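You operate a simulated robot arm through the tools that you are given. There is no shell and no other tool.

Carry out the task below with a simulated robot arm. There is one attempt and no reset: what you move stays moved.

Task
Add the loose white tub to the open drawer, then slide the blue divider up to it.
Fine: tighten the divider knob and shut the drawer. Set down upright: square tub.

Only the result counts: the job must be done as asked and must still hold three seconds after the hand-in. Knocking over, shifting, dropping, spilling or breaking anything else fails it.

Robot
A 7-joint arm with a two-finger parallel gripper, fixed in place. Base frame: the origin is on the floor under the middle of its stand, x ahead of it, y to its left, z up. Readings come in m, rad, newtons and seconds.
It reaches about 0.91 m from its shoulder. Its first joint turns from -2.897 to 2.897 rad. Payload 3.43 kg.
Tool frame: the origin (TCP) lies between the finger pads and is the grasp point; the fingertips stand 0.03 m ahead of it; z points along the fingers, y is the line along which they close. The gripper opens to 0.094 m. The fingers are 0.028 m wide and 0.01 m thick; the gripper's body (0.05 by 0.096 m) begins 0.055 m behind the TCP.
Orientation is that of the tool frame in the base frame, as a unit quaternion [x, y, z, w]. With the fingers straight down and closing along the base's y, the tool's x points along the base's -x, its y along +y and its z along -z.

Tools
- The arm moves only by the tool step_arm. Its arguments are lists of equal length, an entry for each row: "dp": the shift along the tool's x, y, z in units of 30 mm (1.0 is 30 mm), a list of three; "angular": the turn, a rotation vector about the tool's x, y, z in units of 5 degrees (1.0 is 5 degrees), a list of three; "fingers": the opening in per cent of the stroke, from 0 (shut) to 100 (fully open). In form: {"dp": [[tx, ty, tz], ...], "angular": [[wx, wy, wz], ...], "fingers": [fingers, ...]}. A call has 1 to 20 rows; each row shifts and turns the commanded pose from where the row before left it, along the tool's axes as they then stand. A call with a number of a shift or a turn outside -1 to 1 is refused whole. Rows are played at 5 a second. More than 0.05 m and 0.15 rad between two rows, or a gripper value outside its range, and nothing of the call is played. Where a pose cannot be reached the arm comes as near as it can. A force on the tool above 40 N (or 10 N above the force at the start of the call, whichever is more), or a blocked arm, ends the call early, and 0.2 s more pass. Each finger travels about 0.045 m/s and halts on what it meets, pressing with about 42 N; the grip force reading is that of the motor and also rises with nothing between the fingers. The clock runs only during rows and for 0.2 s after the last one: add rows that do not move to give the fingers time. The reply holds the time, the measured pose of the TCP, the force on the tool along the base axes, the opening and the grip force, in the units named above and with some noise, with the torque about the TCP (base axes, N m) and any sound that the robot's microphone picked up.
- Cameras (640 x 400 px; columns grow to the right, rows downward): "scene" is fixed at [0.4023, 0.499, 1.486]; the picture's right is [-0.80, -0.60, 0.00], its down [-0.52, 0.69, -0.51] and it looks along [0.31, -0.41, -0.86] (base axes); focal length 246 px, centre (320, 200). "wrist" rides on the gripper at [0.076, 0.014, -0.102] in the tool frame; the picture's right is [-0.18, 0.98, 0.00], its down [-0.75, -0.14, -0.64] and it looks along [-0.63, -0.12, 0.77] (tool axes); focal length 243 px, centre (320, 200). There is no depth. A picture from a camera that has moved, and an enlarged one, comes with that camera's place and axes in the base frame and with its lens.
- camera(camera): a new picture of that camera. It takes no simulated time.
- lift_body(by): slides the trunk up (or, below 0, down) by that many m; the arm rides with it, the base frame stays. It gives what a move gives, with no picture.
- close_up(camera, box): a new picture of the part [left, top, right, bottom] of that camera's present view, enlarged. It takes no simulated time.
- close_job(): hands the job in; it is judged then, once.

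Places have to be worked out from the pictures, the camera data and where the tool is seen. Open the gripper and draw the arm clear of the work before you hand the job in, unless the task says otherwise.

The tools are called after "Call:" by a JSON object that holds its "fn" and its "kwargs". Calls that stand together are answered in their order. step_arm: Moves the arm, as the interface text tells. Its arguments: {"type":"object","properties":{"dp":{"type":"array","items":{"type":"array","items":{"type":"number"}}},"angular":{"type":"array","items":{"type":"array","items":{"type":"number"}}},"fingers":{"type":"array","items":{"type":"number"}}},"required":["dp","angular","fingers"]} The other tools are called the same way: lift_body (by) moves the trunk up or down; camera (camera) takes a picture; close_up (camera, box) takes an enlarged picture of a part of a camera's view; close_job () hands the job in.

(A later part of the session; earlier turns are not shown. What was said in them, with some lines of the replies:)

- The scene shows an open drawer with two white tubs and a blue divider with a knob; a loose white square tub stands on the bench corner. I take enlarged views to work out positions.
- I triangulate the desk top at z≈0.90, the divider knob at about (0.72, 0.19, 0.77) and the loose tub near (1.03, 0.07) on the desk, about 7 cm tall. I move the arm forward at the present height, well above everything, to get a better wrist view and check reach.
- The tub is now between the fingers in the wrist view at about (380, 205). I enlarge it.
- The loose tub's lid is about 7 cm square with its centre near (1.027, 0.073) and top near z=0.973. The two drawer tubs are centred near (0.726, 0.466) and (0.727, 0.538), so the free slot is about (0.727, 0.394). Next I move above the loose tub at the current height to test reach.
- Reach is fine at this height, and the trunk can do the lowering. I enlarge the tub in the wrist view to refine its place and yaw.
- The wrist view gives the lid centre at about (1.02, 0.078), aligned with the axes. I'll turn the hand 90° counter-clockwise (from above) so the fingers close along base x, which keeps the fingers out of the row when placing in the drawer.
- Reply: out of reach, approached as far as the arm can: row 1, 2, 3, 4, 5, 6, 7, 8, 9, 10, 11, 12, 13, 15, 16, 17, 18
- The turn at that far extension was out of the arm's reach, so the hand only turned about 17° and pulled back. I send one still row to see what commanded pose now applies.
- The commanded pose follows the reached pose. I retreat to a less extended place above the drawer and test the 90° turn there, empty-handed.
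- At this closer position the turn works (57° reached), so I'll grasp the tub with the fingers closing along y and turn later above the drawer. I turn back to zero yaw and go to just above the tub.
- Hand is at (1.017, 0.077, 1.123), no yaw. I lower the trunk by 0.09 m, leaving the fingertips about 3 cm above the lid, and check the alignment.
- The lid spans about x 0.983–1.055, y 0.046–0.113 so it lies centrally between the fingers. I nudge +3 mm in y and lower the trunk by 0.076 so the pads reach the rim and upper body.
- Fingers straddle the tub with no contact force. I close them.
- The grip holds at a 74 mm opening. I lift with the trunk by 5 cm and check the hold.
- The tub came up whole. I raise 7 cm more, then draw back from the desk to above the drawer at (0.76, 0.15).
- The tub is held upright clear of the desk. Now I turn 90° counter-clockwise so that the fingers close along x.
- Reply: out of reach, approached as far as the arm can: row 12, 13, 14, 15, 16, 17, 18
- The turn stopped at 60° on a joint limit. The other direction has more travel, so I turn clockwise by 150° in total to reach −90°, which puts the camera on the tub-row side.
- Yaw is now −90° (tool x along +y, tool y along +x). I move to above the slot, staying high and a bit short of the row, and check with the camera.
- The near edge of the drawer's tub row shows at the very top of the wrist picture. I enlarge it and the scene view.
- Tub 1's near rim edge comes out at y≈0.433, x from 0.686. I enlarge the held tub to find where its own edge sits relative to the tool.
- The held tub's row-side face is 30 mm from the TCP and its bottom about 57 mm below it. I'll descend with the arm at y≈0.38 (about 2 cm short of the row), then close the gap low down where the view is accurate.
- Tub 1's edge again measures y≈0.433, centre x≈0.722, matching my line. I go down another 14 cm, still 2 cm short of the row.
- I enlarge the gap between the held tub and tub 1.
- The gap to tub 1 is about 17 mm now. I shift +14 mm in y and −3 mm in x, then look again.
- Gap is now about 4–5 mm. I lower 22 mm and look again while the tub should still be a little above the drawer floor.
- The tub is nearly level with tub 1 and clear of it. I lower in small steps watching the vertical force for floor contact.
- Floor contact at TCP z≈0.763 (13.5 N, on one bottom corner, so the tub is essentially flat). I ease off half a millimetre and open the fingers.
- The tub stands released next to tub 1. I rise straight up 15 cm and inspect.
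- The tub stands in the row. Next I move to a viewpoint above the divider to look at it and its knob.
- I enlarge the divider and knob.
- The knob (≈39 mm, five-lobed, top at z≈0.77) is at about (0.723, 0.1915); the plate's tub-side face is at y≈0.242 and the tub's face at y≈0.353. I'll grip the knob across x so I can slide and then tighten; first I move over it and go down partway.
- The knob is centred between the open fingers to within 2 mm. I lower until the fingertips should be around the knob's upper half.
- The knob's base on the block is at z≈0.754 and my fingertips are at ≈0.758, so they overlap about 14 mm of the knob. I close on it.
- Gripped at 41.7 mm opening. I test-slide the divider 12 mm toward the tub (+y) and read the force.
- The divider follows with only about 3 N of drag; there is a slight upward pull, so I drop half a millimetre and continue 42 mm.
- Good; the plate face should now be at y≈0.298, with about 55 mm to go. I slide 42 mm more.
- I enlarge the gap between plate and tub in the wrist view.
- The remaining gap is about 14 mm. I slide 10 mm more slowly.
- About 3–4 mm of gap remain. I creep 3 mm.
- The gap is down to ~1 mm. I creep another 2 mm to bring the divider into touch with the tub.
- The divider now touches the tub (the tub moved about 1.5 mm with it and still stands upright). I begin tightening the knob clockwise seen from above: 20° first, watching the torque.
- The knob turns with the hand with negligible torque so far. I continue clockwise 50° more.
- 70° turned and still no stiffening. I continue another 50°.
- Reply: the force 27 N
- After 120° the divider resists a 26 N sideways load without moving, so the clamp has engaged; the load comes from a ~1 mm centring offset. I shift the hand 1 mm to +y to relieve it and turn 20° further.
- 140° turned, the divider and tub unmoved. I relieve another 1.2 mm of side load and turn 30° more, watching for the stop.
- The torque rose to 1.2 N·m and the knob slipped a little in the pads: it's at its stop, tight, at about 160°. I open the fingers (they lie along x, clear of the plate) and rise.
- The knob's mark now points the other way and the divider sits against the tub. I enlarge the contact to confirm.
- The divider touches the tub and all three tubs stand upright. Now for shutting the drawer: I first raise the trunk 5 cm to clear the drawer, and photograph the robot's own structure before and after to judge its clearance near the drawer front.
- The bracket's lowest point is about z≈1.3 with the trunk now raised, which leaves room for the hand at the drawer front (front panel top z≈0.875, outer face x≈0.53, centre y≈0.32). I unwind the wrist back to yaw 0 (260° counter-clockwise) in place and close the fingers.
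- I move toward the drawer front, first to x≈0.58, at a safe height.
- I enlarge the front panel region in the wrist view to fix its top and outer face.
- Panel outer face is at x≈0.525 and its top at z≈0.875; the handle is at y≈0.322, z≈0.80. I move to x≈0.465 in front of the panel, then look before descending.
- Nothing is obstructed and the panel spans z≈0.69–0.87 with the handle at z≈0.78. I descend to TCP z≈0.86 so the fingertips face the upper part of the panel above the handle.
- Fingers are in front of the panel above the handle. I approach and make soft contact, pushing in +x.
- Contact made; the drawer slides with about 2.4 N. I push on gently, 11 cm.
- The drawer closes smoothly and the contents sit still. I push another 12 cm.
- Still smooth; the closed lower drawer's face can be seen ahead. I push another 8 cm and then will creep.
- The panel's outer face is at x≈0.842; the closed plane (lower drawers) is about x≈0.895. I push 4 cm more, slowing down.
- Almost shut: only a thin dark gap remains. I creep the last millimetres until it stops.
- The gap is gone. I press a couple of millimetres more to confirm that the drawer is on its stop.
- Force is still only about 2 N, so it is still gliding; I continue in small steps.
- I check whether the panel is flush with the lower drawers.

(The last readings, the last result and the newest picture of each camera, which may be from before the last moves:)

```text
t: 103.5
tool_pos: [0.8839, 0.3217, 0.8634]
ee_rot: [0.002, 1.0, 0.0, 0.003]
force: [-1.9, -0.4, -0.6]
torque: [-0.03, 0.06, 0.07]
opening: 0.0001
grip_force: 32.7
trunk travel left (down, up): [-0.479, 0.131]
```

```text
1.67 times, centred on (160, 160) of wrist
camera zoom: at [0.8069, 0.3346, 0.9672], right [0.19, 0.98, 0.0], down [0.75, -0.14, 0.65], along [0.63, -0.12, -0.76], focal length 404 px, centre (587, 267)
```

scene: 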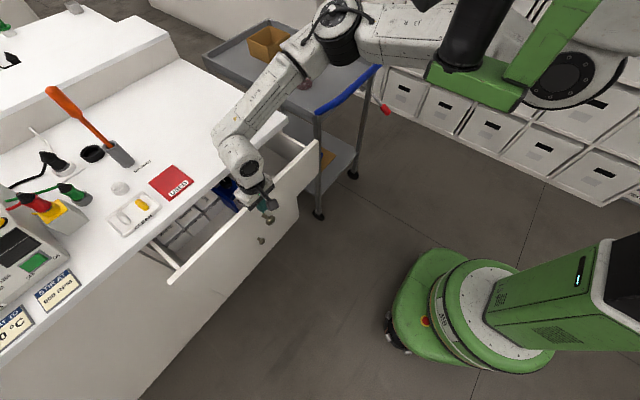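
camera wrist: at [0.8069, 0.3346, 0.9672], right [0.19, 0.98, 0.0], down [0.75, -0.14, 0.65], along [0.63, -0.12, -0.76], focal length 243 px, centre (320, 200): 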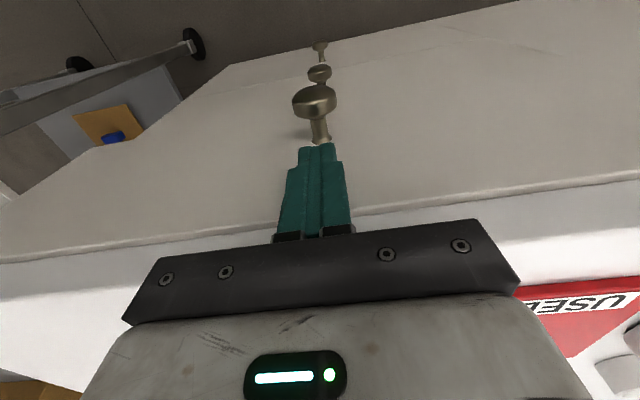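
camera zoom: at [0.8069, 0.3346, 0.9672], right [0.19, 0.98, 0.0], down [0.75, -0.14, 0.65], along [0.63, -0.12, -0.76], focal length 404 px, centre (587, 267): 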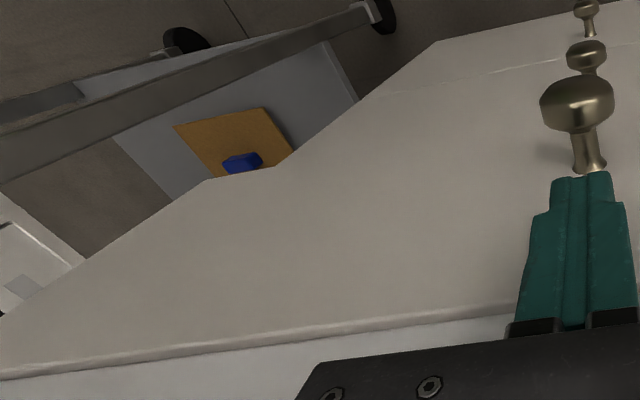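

Comparing handle positions, the upper handle end (x≈0.862) is still about 20 mm proud of the lower ones (x≈0.883), and the desk top overhangs the closed plane, so vertical fingers would hit the slab. I back off, move beside the handle and tilt the fingers 45° forward so the tips can push the panel home under the overhang.

Call:
{"fn": "step_arm", "kwargs": {"dp": [[0.4, 0, 0], [0.8, 0, 0], [0.8, 0, 0], [0.6, 0.5, 0], [0, 0.9, 0], [0, 0, 0], [0, 0, 0], [0, 0, 0], [0, 0, 0], [0, 0, 0], [0, 0, 0], [0, 0, 0], [0, 0, 0], [0, 0, 0], [0, 0, 0]], "angular": [[0, 0, 0], [0, 0, 0], [0, 0, 0], [0, 0, 0], [0, 0, 0], [0, -1, 0], [0, -1, 0], [0, -1, 0], [0, -1, 0], [0, -1, 0], [0, -1, 0], [0, -1, 0], [0, -1, 0], [0, -1, 0], [0, 0, 0]], "fingers": [0, 0, 0, 0, 0, 0, 0, 0, 0, 0, 0, 0, 0, 0, 0]}}

Call:
{"fn": "camera", "kwargs": {"camera": "scene"}}

Call:
{"fn": "camera", "kwargs": {"camera": "wrist"}}

```text
t: 106.7
tool_pos: [0.8056, 0.3634, 0.863]
ee_rot: [0.001, 0.923, 0.0, 0.385]
force: [-0.7, -0.3, 0.4]
torque: [-0.01, 0.01, -0.02]
opening: 0.0
grip_force: 33.0
trunk travel left (down, up): [-0.479, 0.131]
```

```text
taken
```

scene: 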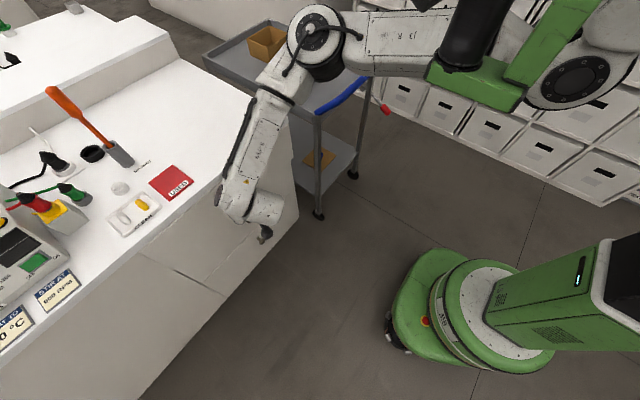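

```text
taken
camera wrist: at [0.6788, 0.3771, 0.8822], right [0.13, 0.98, 0.13], down [0.07, -0.14, 0.99], along [0.99, -0.12, -0.09], focal length 243 px, centre (320, 200)
```

wrist: 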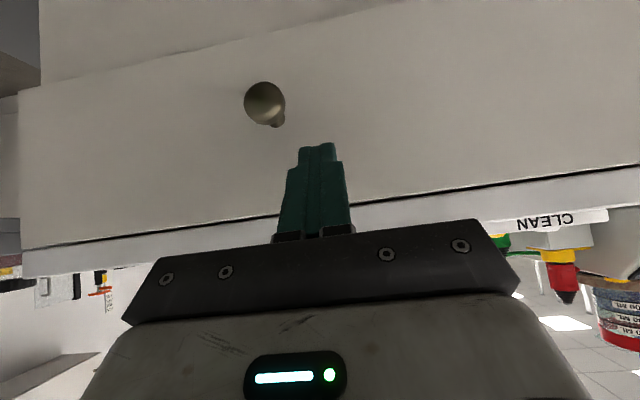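

The tilted fingers face the panel beside the handle. I lower 17 mm and approach to just short of the panel.

Call:
{"fn": "step_arm", "kwargs": {"dp": [[0.2, 0, 0.2], [0.2, 0, 0.2], [-0.236, 0, 0.236], [-0.236, 0, 0.236], [-0.236, 0, 0.236], [-0.236, 0, 0.236], [-0.236, 0, 0.236], [0, 0, 0]], "angular": [[0, 0, 0], [0, 0, 0], [0, 0, 0], [0, 0, 0], [0, 0, 0], [0, 0, 0], [0, 0, 0], [0, 0, 0]], "fingers": [0, 0, 0, 0, 0, 0, 0, 0]}}

Call:
{"fn": "camera", "kwargs": {"camera": "wrist"}}

Call:
{"fn": "close_up", "kwargs": {"camera": "scene", "box": [160, 110, 320, 270]}}

```text
t: 108.5
tool_pos: [0.8551, 0.3631, 0.8461]
ee_rot: [0.001, 0.923, 0.0, 0.385]
force: [0.1, -0.2, -0.2]
torque: [-0.03, 0.01, 0.01]
opening: 0.0001
grip_force: 33.1
trunk travel left (down, up): [-0.479, 0.131]
```

```text
taken
camera wrist: at [0.7283, 0.3768, 0.8654], right [0.13, 0.98, 0.13], down [0.07, -0.14, 0.99], along [0.99, -0.12, -0.09], focal length 243 px, centre (320, 200)
```

wrist: 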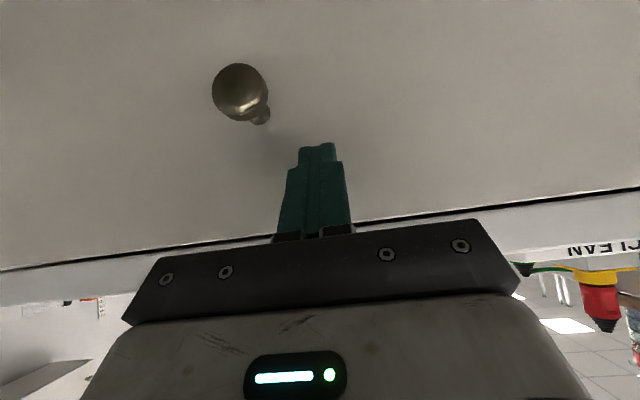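

```text
2.50 times, centred on (240, 190) of scene
camera zoom: at [0.4023, 0.499, 1.486], right [-0.8, -0.6, 0.0], down [-0.52, 0.69, -0.51], along [0.31, -0.41, -0.86], focal length 615 px, centre (520, 225)
```

zoom: 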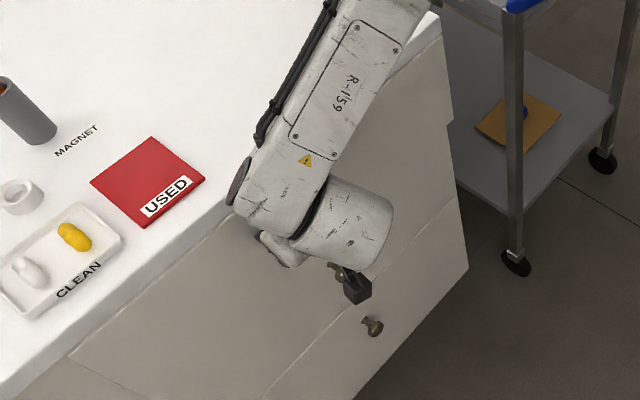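

Clear so far. I creep forward 18 mm in 3 mm steps to take up contact and push the panel in.

Call:
{"fn": "step_arm", "kwargs": {"dp": [[-0.0707, 0, 0.0707], [-0.0707, 0, 0.0707], [-0.0707, 0, 0.0707], [-0.0707, 0, 0.0707], [-0.0707, 0, 0.0707], [-0.0707, 0, 0.0707], [0, 0, 0]], "angular": [[0, 0, 0], [0, 0, 0], [0, 0, 0], [0, 0, 0], [0, 0, 0], [0, 0, 0], [0, 0, 0]], "fingers": [0, 0, 0, 0, 0, 0, 0]}}

Call:
{"fn": "camera", "kwargs": {"camera": "wrist"}}

Call:
{"fn": "close_up", "kwargs": {"camera": "scene", "box": [240, 115, 300, 175]}}

```text
t: 110.1
tool_pos: [0.8727, 0.3636, 0.8443]
ee_rot: [0.001, 0.923, 0.0, 0.384]
force: [-2.4, -0.7, 0.0]
torque: [0.03, 0.01, -0.01]
opening: 0.0
grip_force: 32.9
trunk travel left (down, up): [-0.479, 0.131]
```

```text
taken
camera wrist: at [0.7468, 0.377, 0.8656], right [0.13, 0.98, 0.13], down [0.07, -0.14, 0.99], along [0.99, -0.12, -0.09], focal length 243 px, centre (320, 200)
```

wrist: 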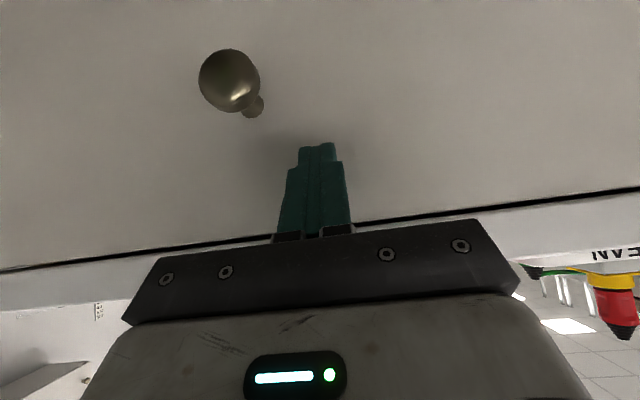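

```text
6.67 times, centred on (270, 145) of scene
camera zoom: at [0.4023, 0.499, 1.486], right [-0.8, -0.6, 0.0], down [-0.52, 0.69, -0.51], along [0.31, -0.41, -0.86], focal length 1640 px, centre (653, 567)
```

zoom: 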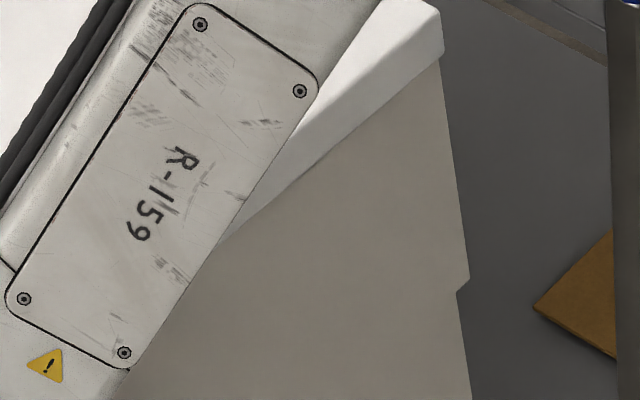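

The step between the panel and the lower drawers is shrinking, so the panel is moving in. I continue 12 mm more.

Call:
{"fn": "step_arm", "kwargs": {"dp": [[-0.0707, 0, 0.0707], [-0.0707, 0, 0.0707], [-0.0707, 0, 0.0707], [-0.05, 0, 0.05], [0, 0, 0]], "angular": [[0, 0, 0], [0, 0, 0], [0, 0, 0], [0, 0, 0], [0, 0, 0]], "fingers": [0, 0, 0, 0, 0]}}

Call:
{"fn": "camera", "kwargs": {"camera": "wrist"}}

Call:
{"fn": "close_up", "kwargs": {"camera": "scene", "box": [240, 115, 300, 175]}}

```text
t: 111.3
tool_pos: [0.8841, 0.3628, 0.8461]
ee_rot: [0.001, 0.923, 0.0, 0.386]
force: [-2.6, 1.0, 0.7]
torque: [0.04, 0.03, 0.03]
opening: 0.0
grip_force: 33.1
trunk travel left (down, up): [-0.479, 0.131]
```

```text
taken
camera wrist: at [0.7582, 0.3766, 0.8664], right [0.13, 0.98, 0.13], down [0.07, -0.14, 0.99], along [0.99, -0.12, -0.09], focal length 243 px, centre (320, 200)
```

wrist: 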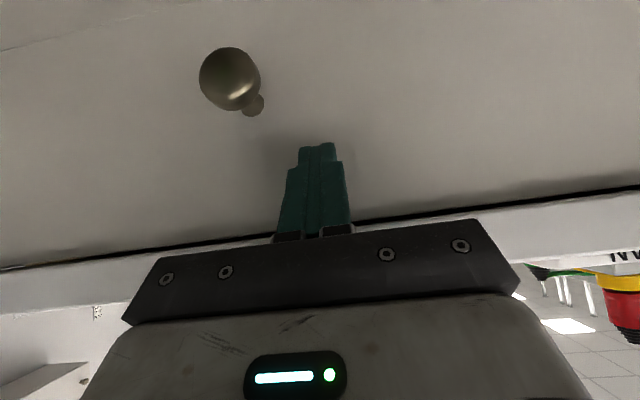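

```text
6.67 times, centred on (270, 145) of scene
camera zoom: at [0.4023, 0.499, 1.486], right [-0.8, -0.6, 0.0], down [-0.52, 0.69, -0.51], along [0.31, -0.41, -0.86], focal length 1640 px, centre (653, 567)
```

zoom: 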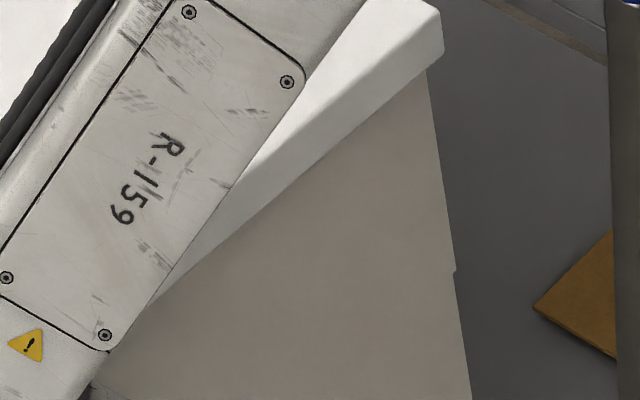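

Now almost flush (a 1–2 mm step). I creep on in 1 mm steps until the stop.

Call:
{"fn": "step_arm", "kwargs": {"dp": [[-0.024, 0, 0.024], [-0.024, 0, 0.024], [-0.024, 0, 0.024], [0, 0, 0]], "angular": [[0, 0, 0], [0, 0, 0], [0, 0, 0], [0, 0, 0]], "fingers": [0, 0, 0, 0]}}

Call:
{"fn": "close_up", "kwargs": {"camera": "scene", "box": [240, 115, 300, 175]}}

```text
t: 112.3
tool_pos: [0.8874, 0.3642, 0.8459]
ee_rot: [0.002, 0.923, -0.001, 0.386]
force: [-3.5, 1.1, 0.5]
torque: [0.0, 0.01, 0.06]
opening: 0.0
grip_force: 33.3
trunk travel left (down, up): [-0.479, 0.131]
```

```text
6.67 times, centred on (270, 145) of scene
camera zoom: at [0.4023, 0.499, 1.486], right [-0.8, -0.6, 0.0], down [-0.52, 0.69, -0.51], along [0.31, -0.41, -0.86], focal length 1640 px, centre (653, 567)
```

zoom: 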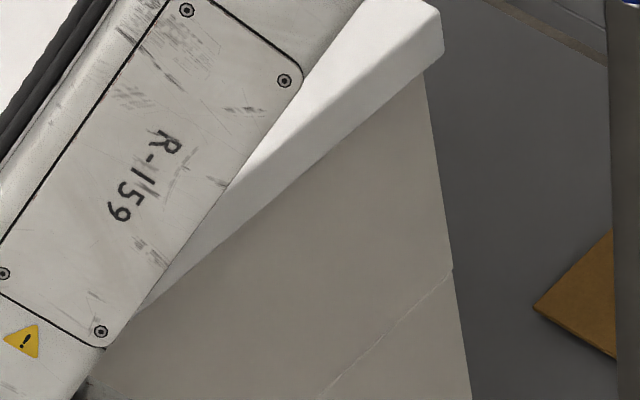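

The panel edge is now in line with the lower drawers. One more small push to confirm the stop.

Call:
{"fn": "step_arm", "kwargs": {"dp": [[-0.024, 0, 0.024], [-0.024, 0, 0.024], [0, 0, 0]], "angular": [[0, 0, 0], [0, 0, 0], [0, 0, 0]], "fingers": [0, 0, 0]}}

Call:
{"fn": "close_up", "kwargs": {"camera": "scene", "box": [240, 115, 300, 175]}}

```text
t: 113.1
tool_pos: [0.8901, 0.3643, 0.8466]
ee_rot: [0.0, 0.923, 0.0, 0.384]
force: [-7.0, -2.5, 0.0]
torque: [0.0, 0.01, -0.07]
opening: 0.0001
grip_force: 33.1
trunk travel left (down, up): [-0.479, 0.131]
```

```text
6.67 times, centred on (270, 145) of scene
camera zoom: at [0.4023, 0.499, 1.486], right [-0.8, -0.6, 0.0], down [-0.52, 0.69, -0.51], along [0.31, -0.41, -0.86], focal length 1640 px, centre (653, 567)
```

zoom: 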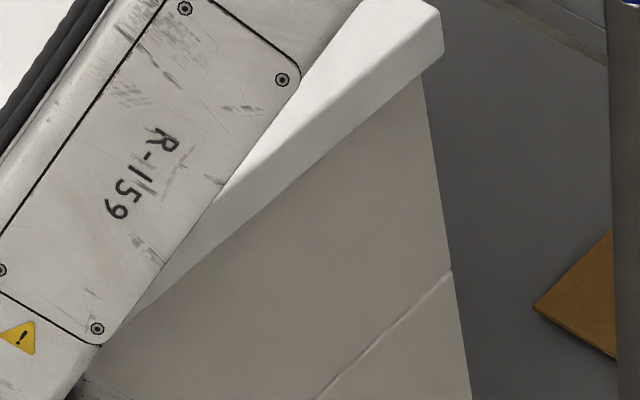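

Resistance rises to 7 N. One last 1 mm nudge to make sure it is the stop.

Call:
{"fn": "step_arm", "kwargs": {"dp": [[-0.024, 0, 0.024], [0, 0, 0]], "angular": [[0, 0, 0], [0, 0, 0]], "fingers": [0, 0]}}

```text
t: 113.7
tool_pos: [0.8884, 0.3637, 0.8464]
ee_rot: [0.001, 0.923, 0.0, 0.385]
force: [-18.6, -4.6, 3.8]
torque: [-0.02, 0.05, -0.15]
opening: 0.0
grip_force: 32.7
trunk travel left (down, up): [-0.479, 0.131]
```

18.6 N without movement: the drawer is fully shut. I back straight off, slowly at first.

Call:
{"fn": "step_arm", "kwargs": {"dp": [[0.03, 0, -0.03], [0.05, 0, -0.05], [0.1, 0, -0.1], [0.236, 0, -0.236], [0.4, 0, -0.4], [0.5, 0, -0.5], [0.5, 0, -0.5], [0.5, 0, -0.5], [0.5, 0, -0.5], [0, 0, 0]], "angular": [[0, 0, 0], [0, 0, 0], [0, 0, 0], [0, 0, 0], [0, 0, 0], [0, 0, 0], [0, 0, 0], [0, 0, 0], [0, 0, 0], [0, 0, 0]], "fingers": [0, 0, 0, 0, 0, 0, 0, 0, 0, 0]}}

Call:
{"fn": "camera", "kwargs": {"camera": "scene"}}

Call:
{"fn": "camera", "kwargs": {"camera": "wrist"}}

```text
t: 115.9
tool_pos: [0.7709, 0.3649, 0.8457]
ee_rot: [0.001, 0.923, 0.0, 0.385]
force: [-0.7, 0.8, 0.3]
torque: [0.01, 0.0, 0.01]
opening: 0.0002
grip_force: 32.6
trunk travel left (down, up): [-0.479, 0.131]
```

```text
taken
```

scene: 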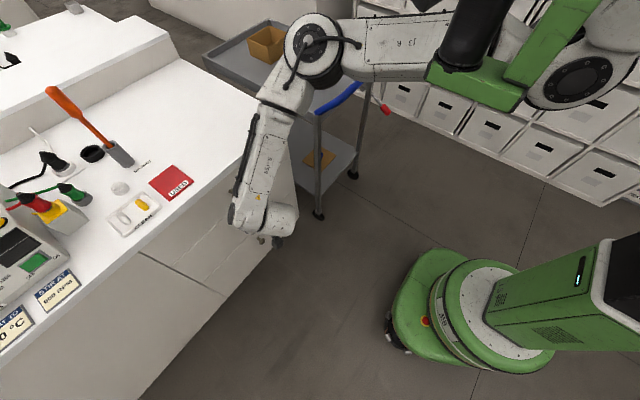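

```text
taken
camera wrist: at [0.6447, 0.3775, 0.8659], right [0.13, 0.98, 0.13], down [0.07, -0.14, 0.99], along [0.99, -0.12, -0.09], focal length 243 px, centre (320, 200)
```

wrist: 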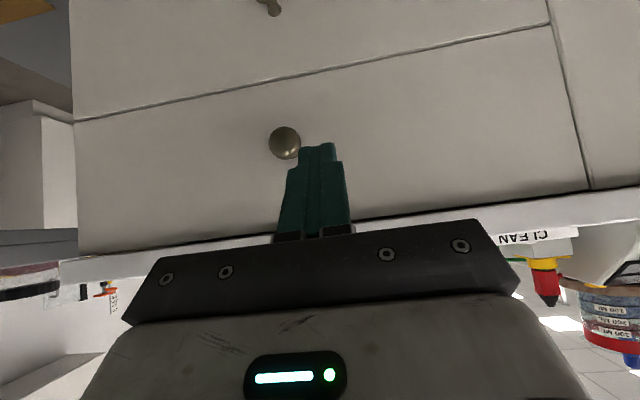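

The drawer face is flush with its neighbours. I raise the hand, level it, open the gripper and draw back clear.

Call:
{"fn": "step_arm", "kwargs": {"dp": [[-0.7, 0, -0.7], [-0.7, 0, -0.7], [-0.7, 0, -0.7], [-0.7, 0, -0.7], [-0.7, 0, -0.7], [0, 0, 0], [0, 0, 0], [0, 0, 0], [0, 0, 0], [0, 0, 0], [0, 0, 0], [0, 0, 0], [0, 0, 0], [0, 0, 0], [0.9, -0.5, 0], [0.9, -0.5, 0], [0.9, -0.5, 0], [0.9, -0.5, 0], [0, 0, 0]], "angular": [[0, 0, 0], [0, 0, 0], [0, 0, 0], [0, 0, 0], [0, 0, 0], [0, 1, 0], [0, 1, 0], [0, 1, 0], [0, 1, 0], [0, 1, 0], [0, 1, 0], [0, 1, 0], [0, 1, 0], [0, 1, 0], [0, 0, 0], [0, 0, 0], [0, 0, 0], [0, 0, 0], [0, 0, 0]], "fingers": [0, 0, 0, 0, 0, 0, 0, 0, 0, 0, 20, 40, 60, 80, 100, 100, 100, 100, 100]}}

Call:
{"fn": "camera", "kwargs": {"camera": "scene"}}

Call:
{"fn": "camera", "kwargs": {"camera": "wrist"}}

```text
t: 119.9
tool_pos: [0.6607, 0.3035, 0.9933]
ee_rot: [0.001, 1.0, 0.0, 0.002]
force: [0.6, 0.2, -0.5]
torque: [-0.04, -0.02, -0.02]
opening: 0.0941
grip_force: 0.0
trunk travel left (down, up): [-0.479, 0.131]
```

```text
taken
```

scene: 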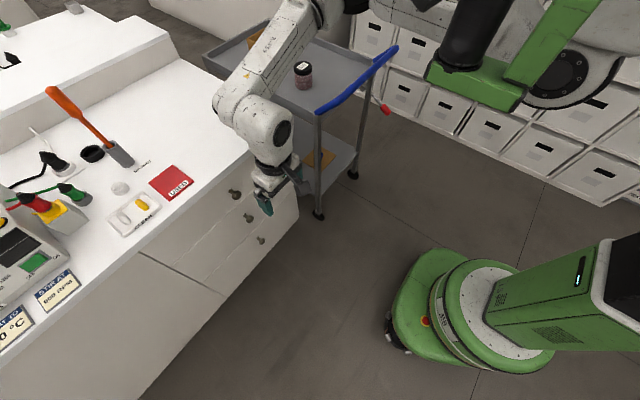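

```text
taken
camera wrist: at [0.5845, 0.3169, 1.097], right [0.19, 0.98, 0.0], down [0.75, -0.14, 0.65], along [0.63, -0.12, -0.76], focal length 243 px, centre (320, 200)
```

wrist: 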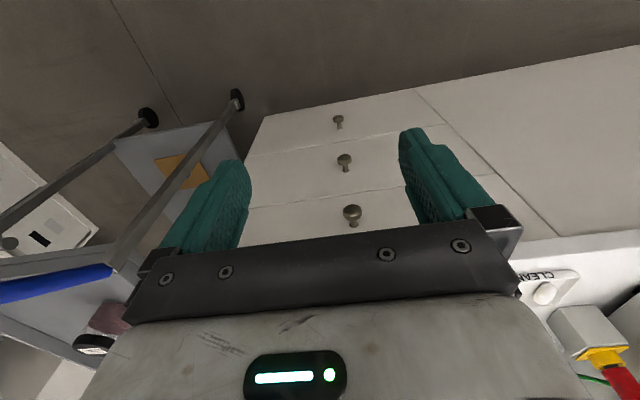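

The arm is clear with the gripper open. I take a last close look at the drawer face before handing in.

Call:
{"fn": "close_up", "kwargs": {"camera": "scene", "box": [150, 100, 310, 290]}}

Call:
{"fn": "close_up", "kwargs": {"camera": "wrist", "box": [220, 70, 480, 240]}}

```text
2.11 times, centred on (230, 195) of scene
camera zoom: at [0.4023, 0.499, 1.486], right [-0.8, -0.6, 0.0], down [-0.52, 0.69, -0.51], along [0.31, -0.41, -0.86], focal length 518 px, centre (510, 210)
```

zoom: 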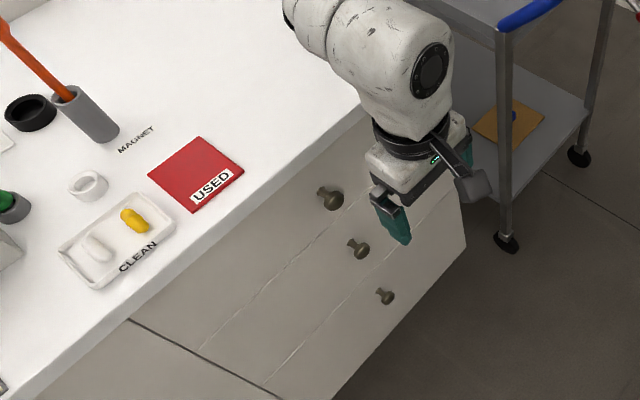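

```text
2.35 times, centred on (350, 155) of wrist
camera zoom: at [0.5845, 0.3169, 1.097], right [0.19, 0.98, 0.0], down [0.75, -0.14, 0.65], along [0.63, -0.12, -0.76], focal length 571 px, centre (249, 306)
```

zoom: 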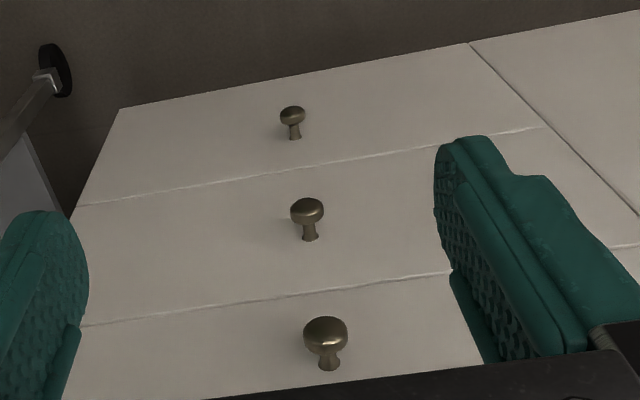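

The drawer is shut flush with the tub upright inside, the divider against it and its knob tight; nothing else was disturbed and the hand is clear. I hand the job in.

Call:
{"fn": "close_job", "kwargs": {}}

```text
The job is handed in.
```

The loose white tub is in the drawer, standing upright at the end of the row with the other two. The blue divider touches it, the divider knob is tight, and the drawer is shut. The job has been handed in, but I don't have the verdict.

- **Tub:** I set it down a few millimetres from its neighbour. Bringing the divider up pushed it about 1.5 mm closer, and it stayed upright.
- **Divider:** The knob turned about 160° clockwise to its stop. Before that, after 120°, the divider had already held against a 26 N sideways load without moving.
- **Drawer:** I pushed it in gently until it stopped (18.6 N with no further movement), and its front is flush with the drawers below. I couldn't see inside once it was shut, so how the contents sit now is based on how smoothly it closed.

I left the arm drawn back with the gripper open. I saw nothing on the desk or cart disturbed.
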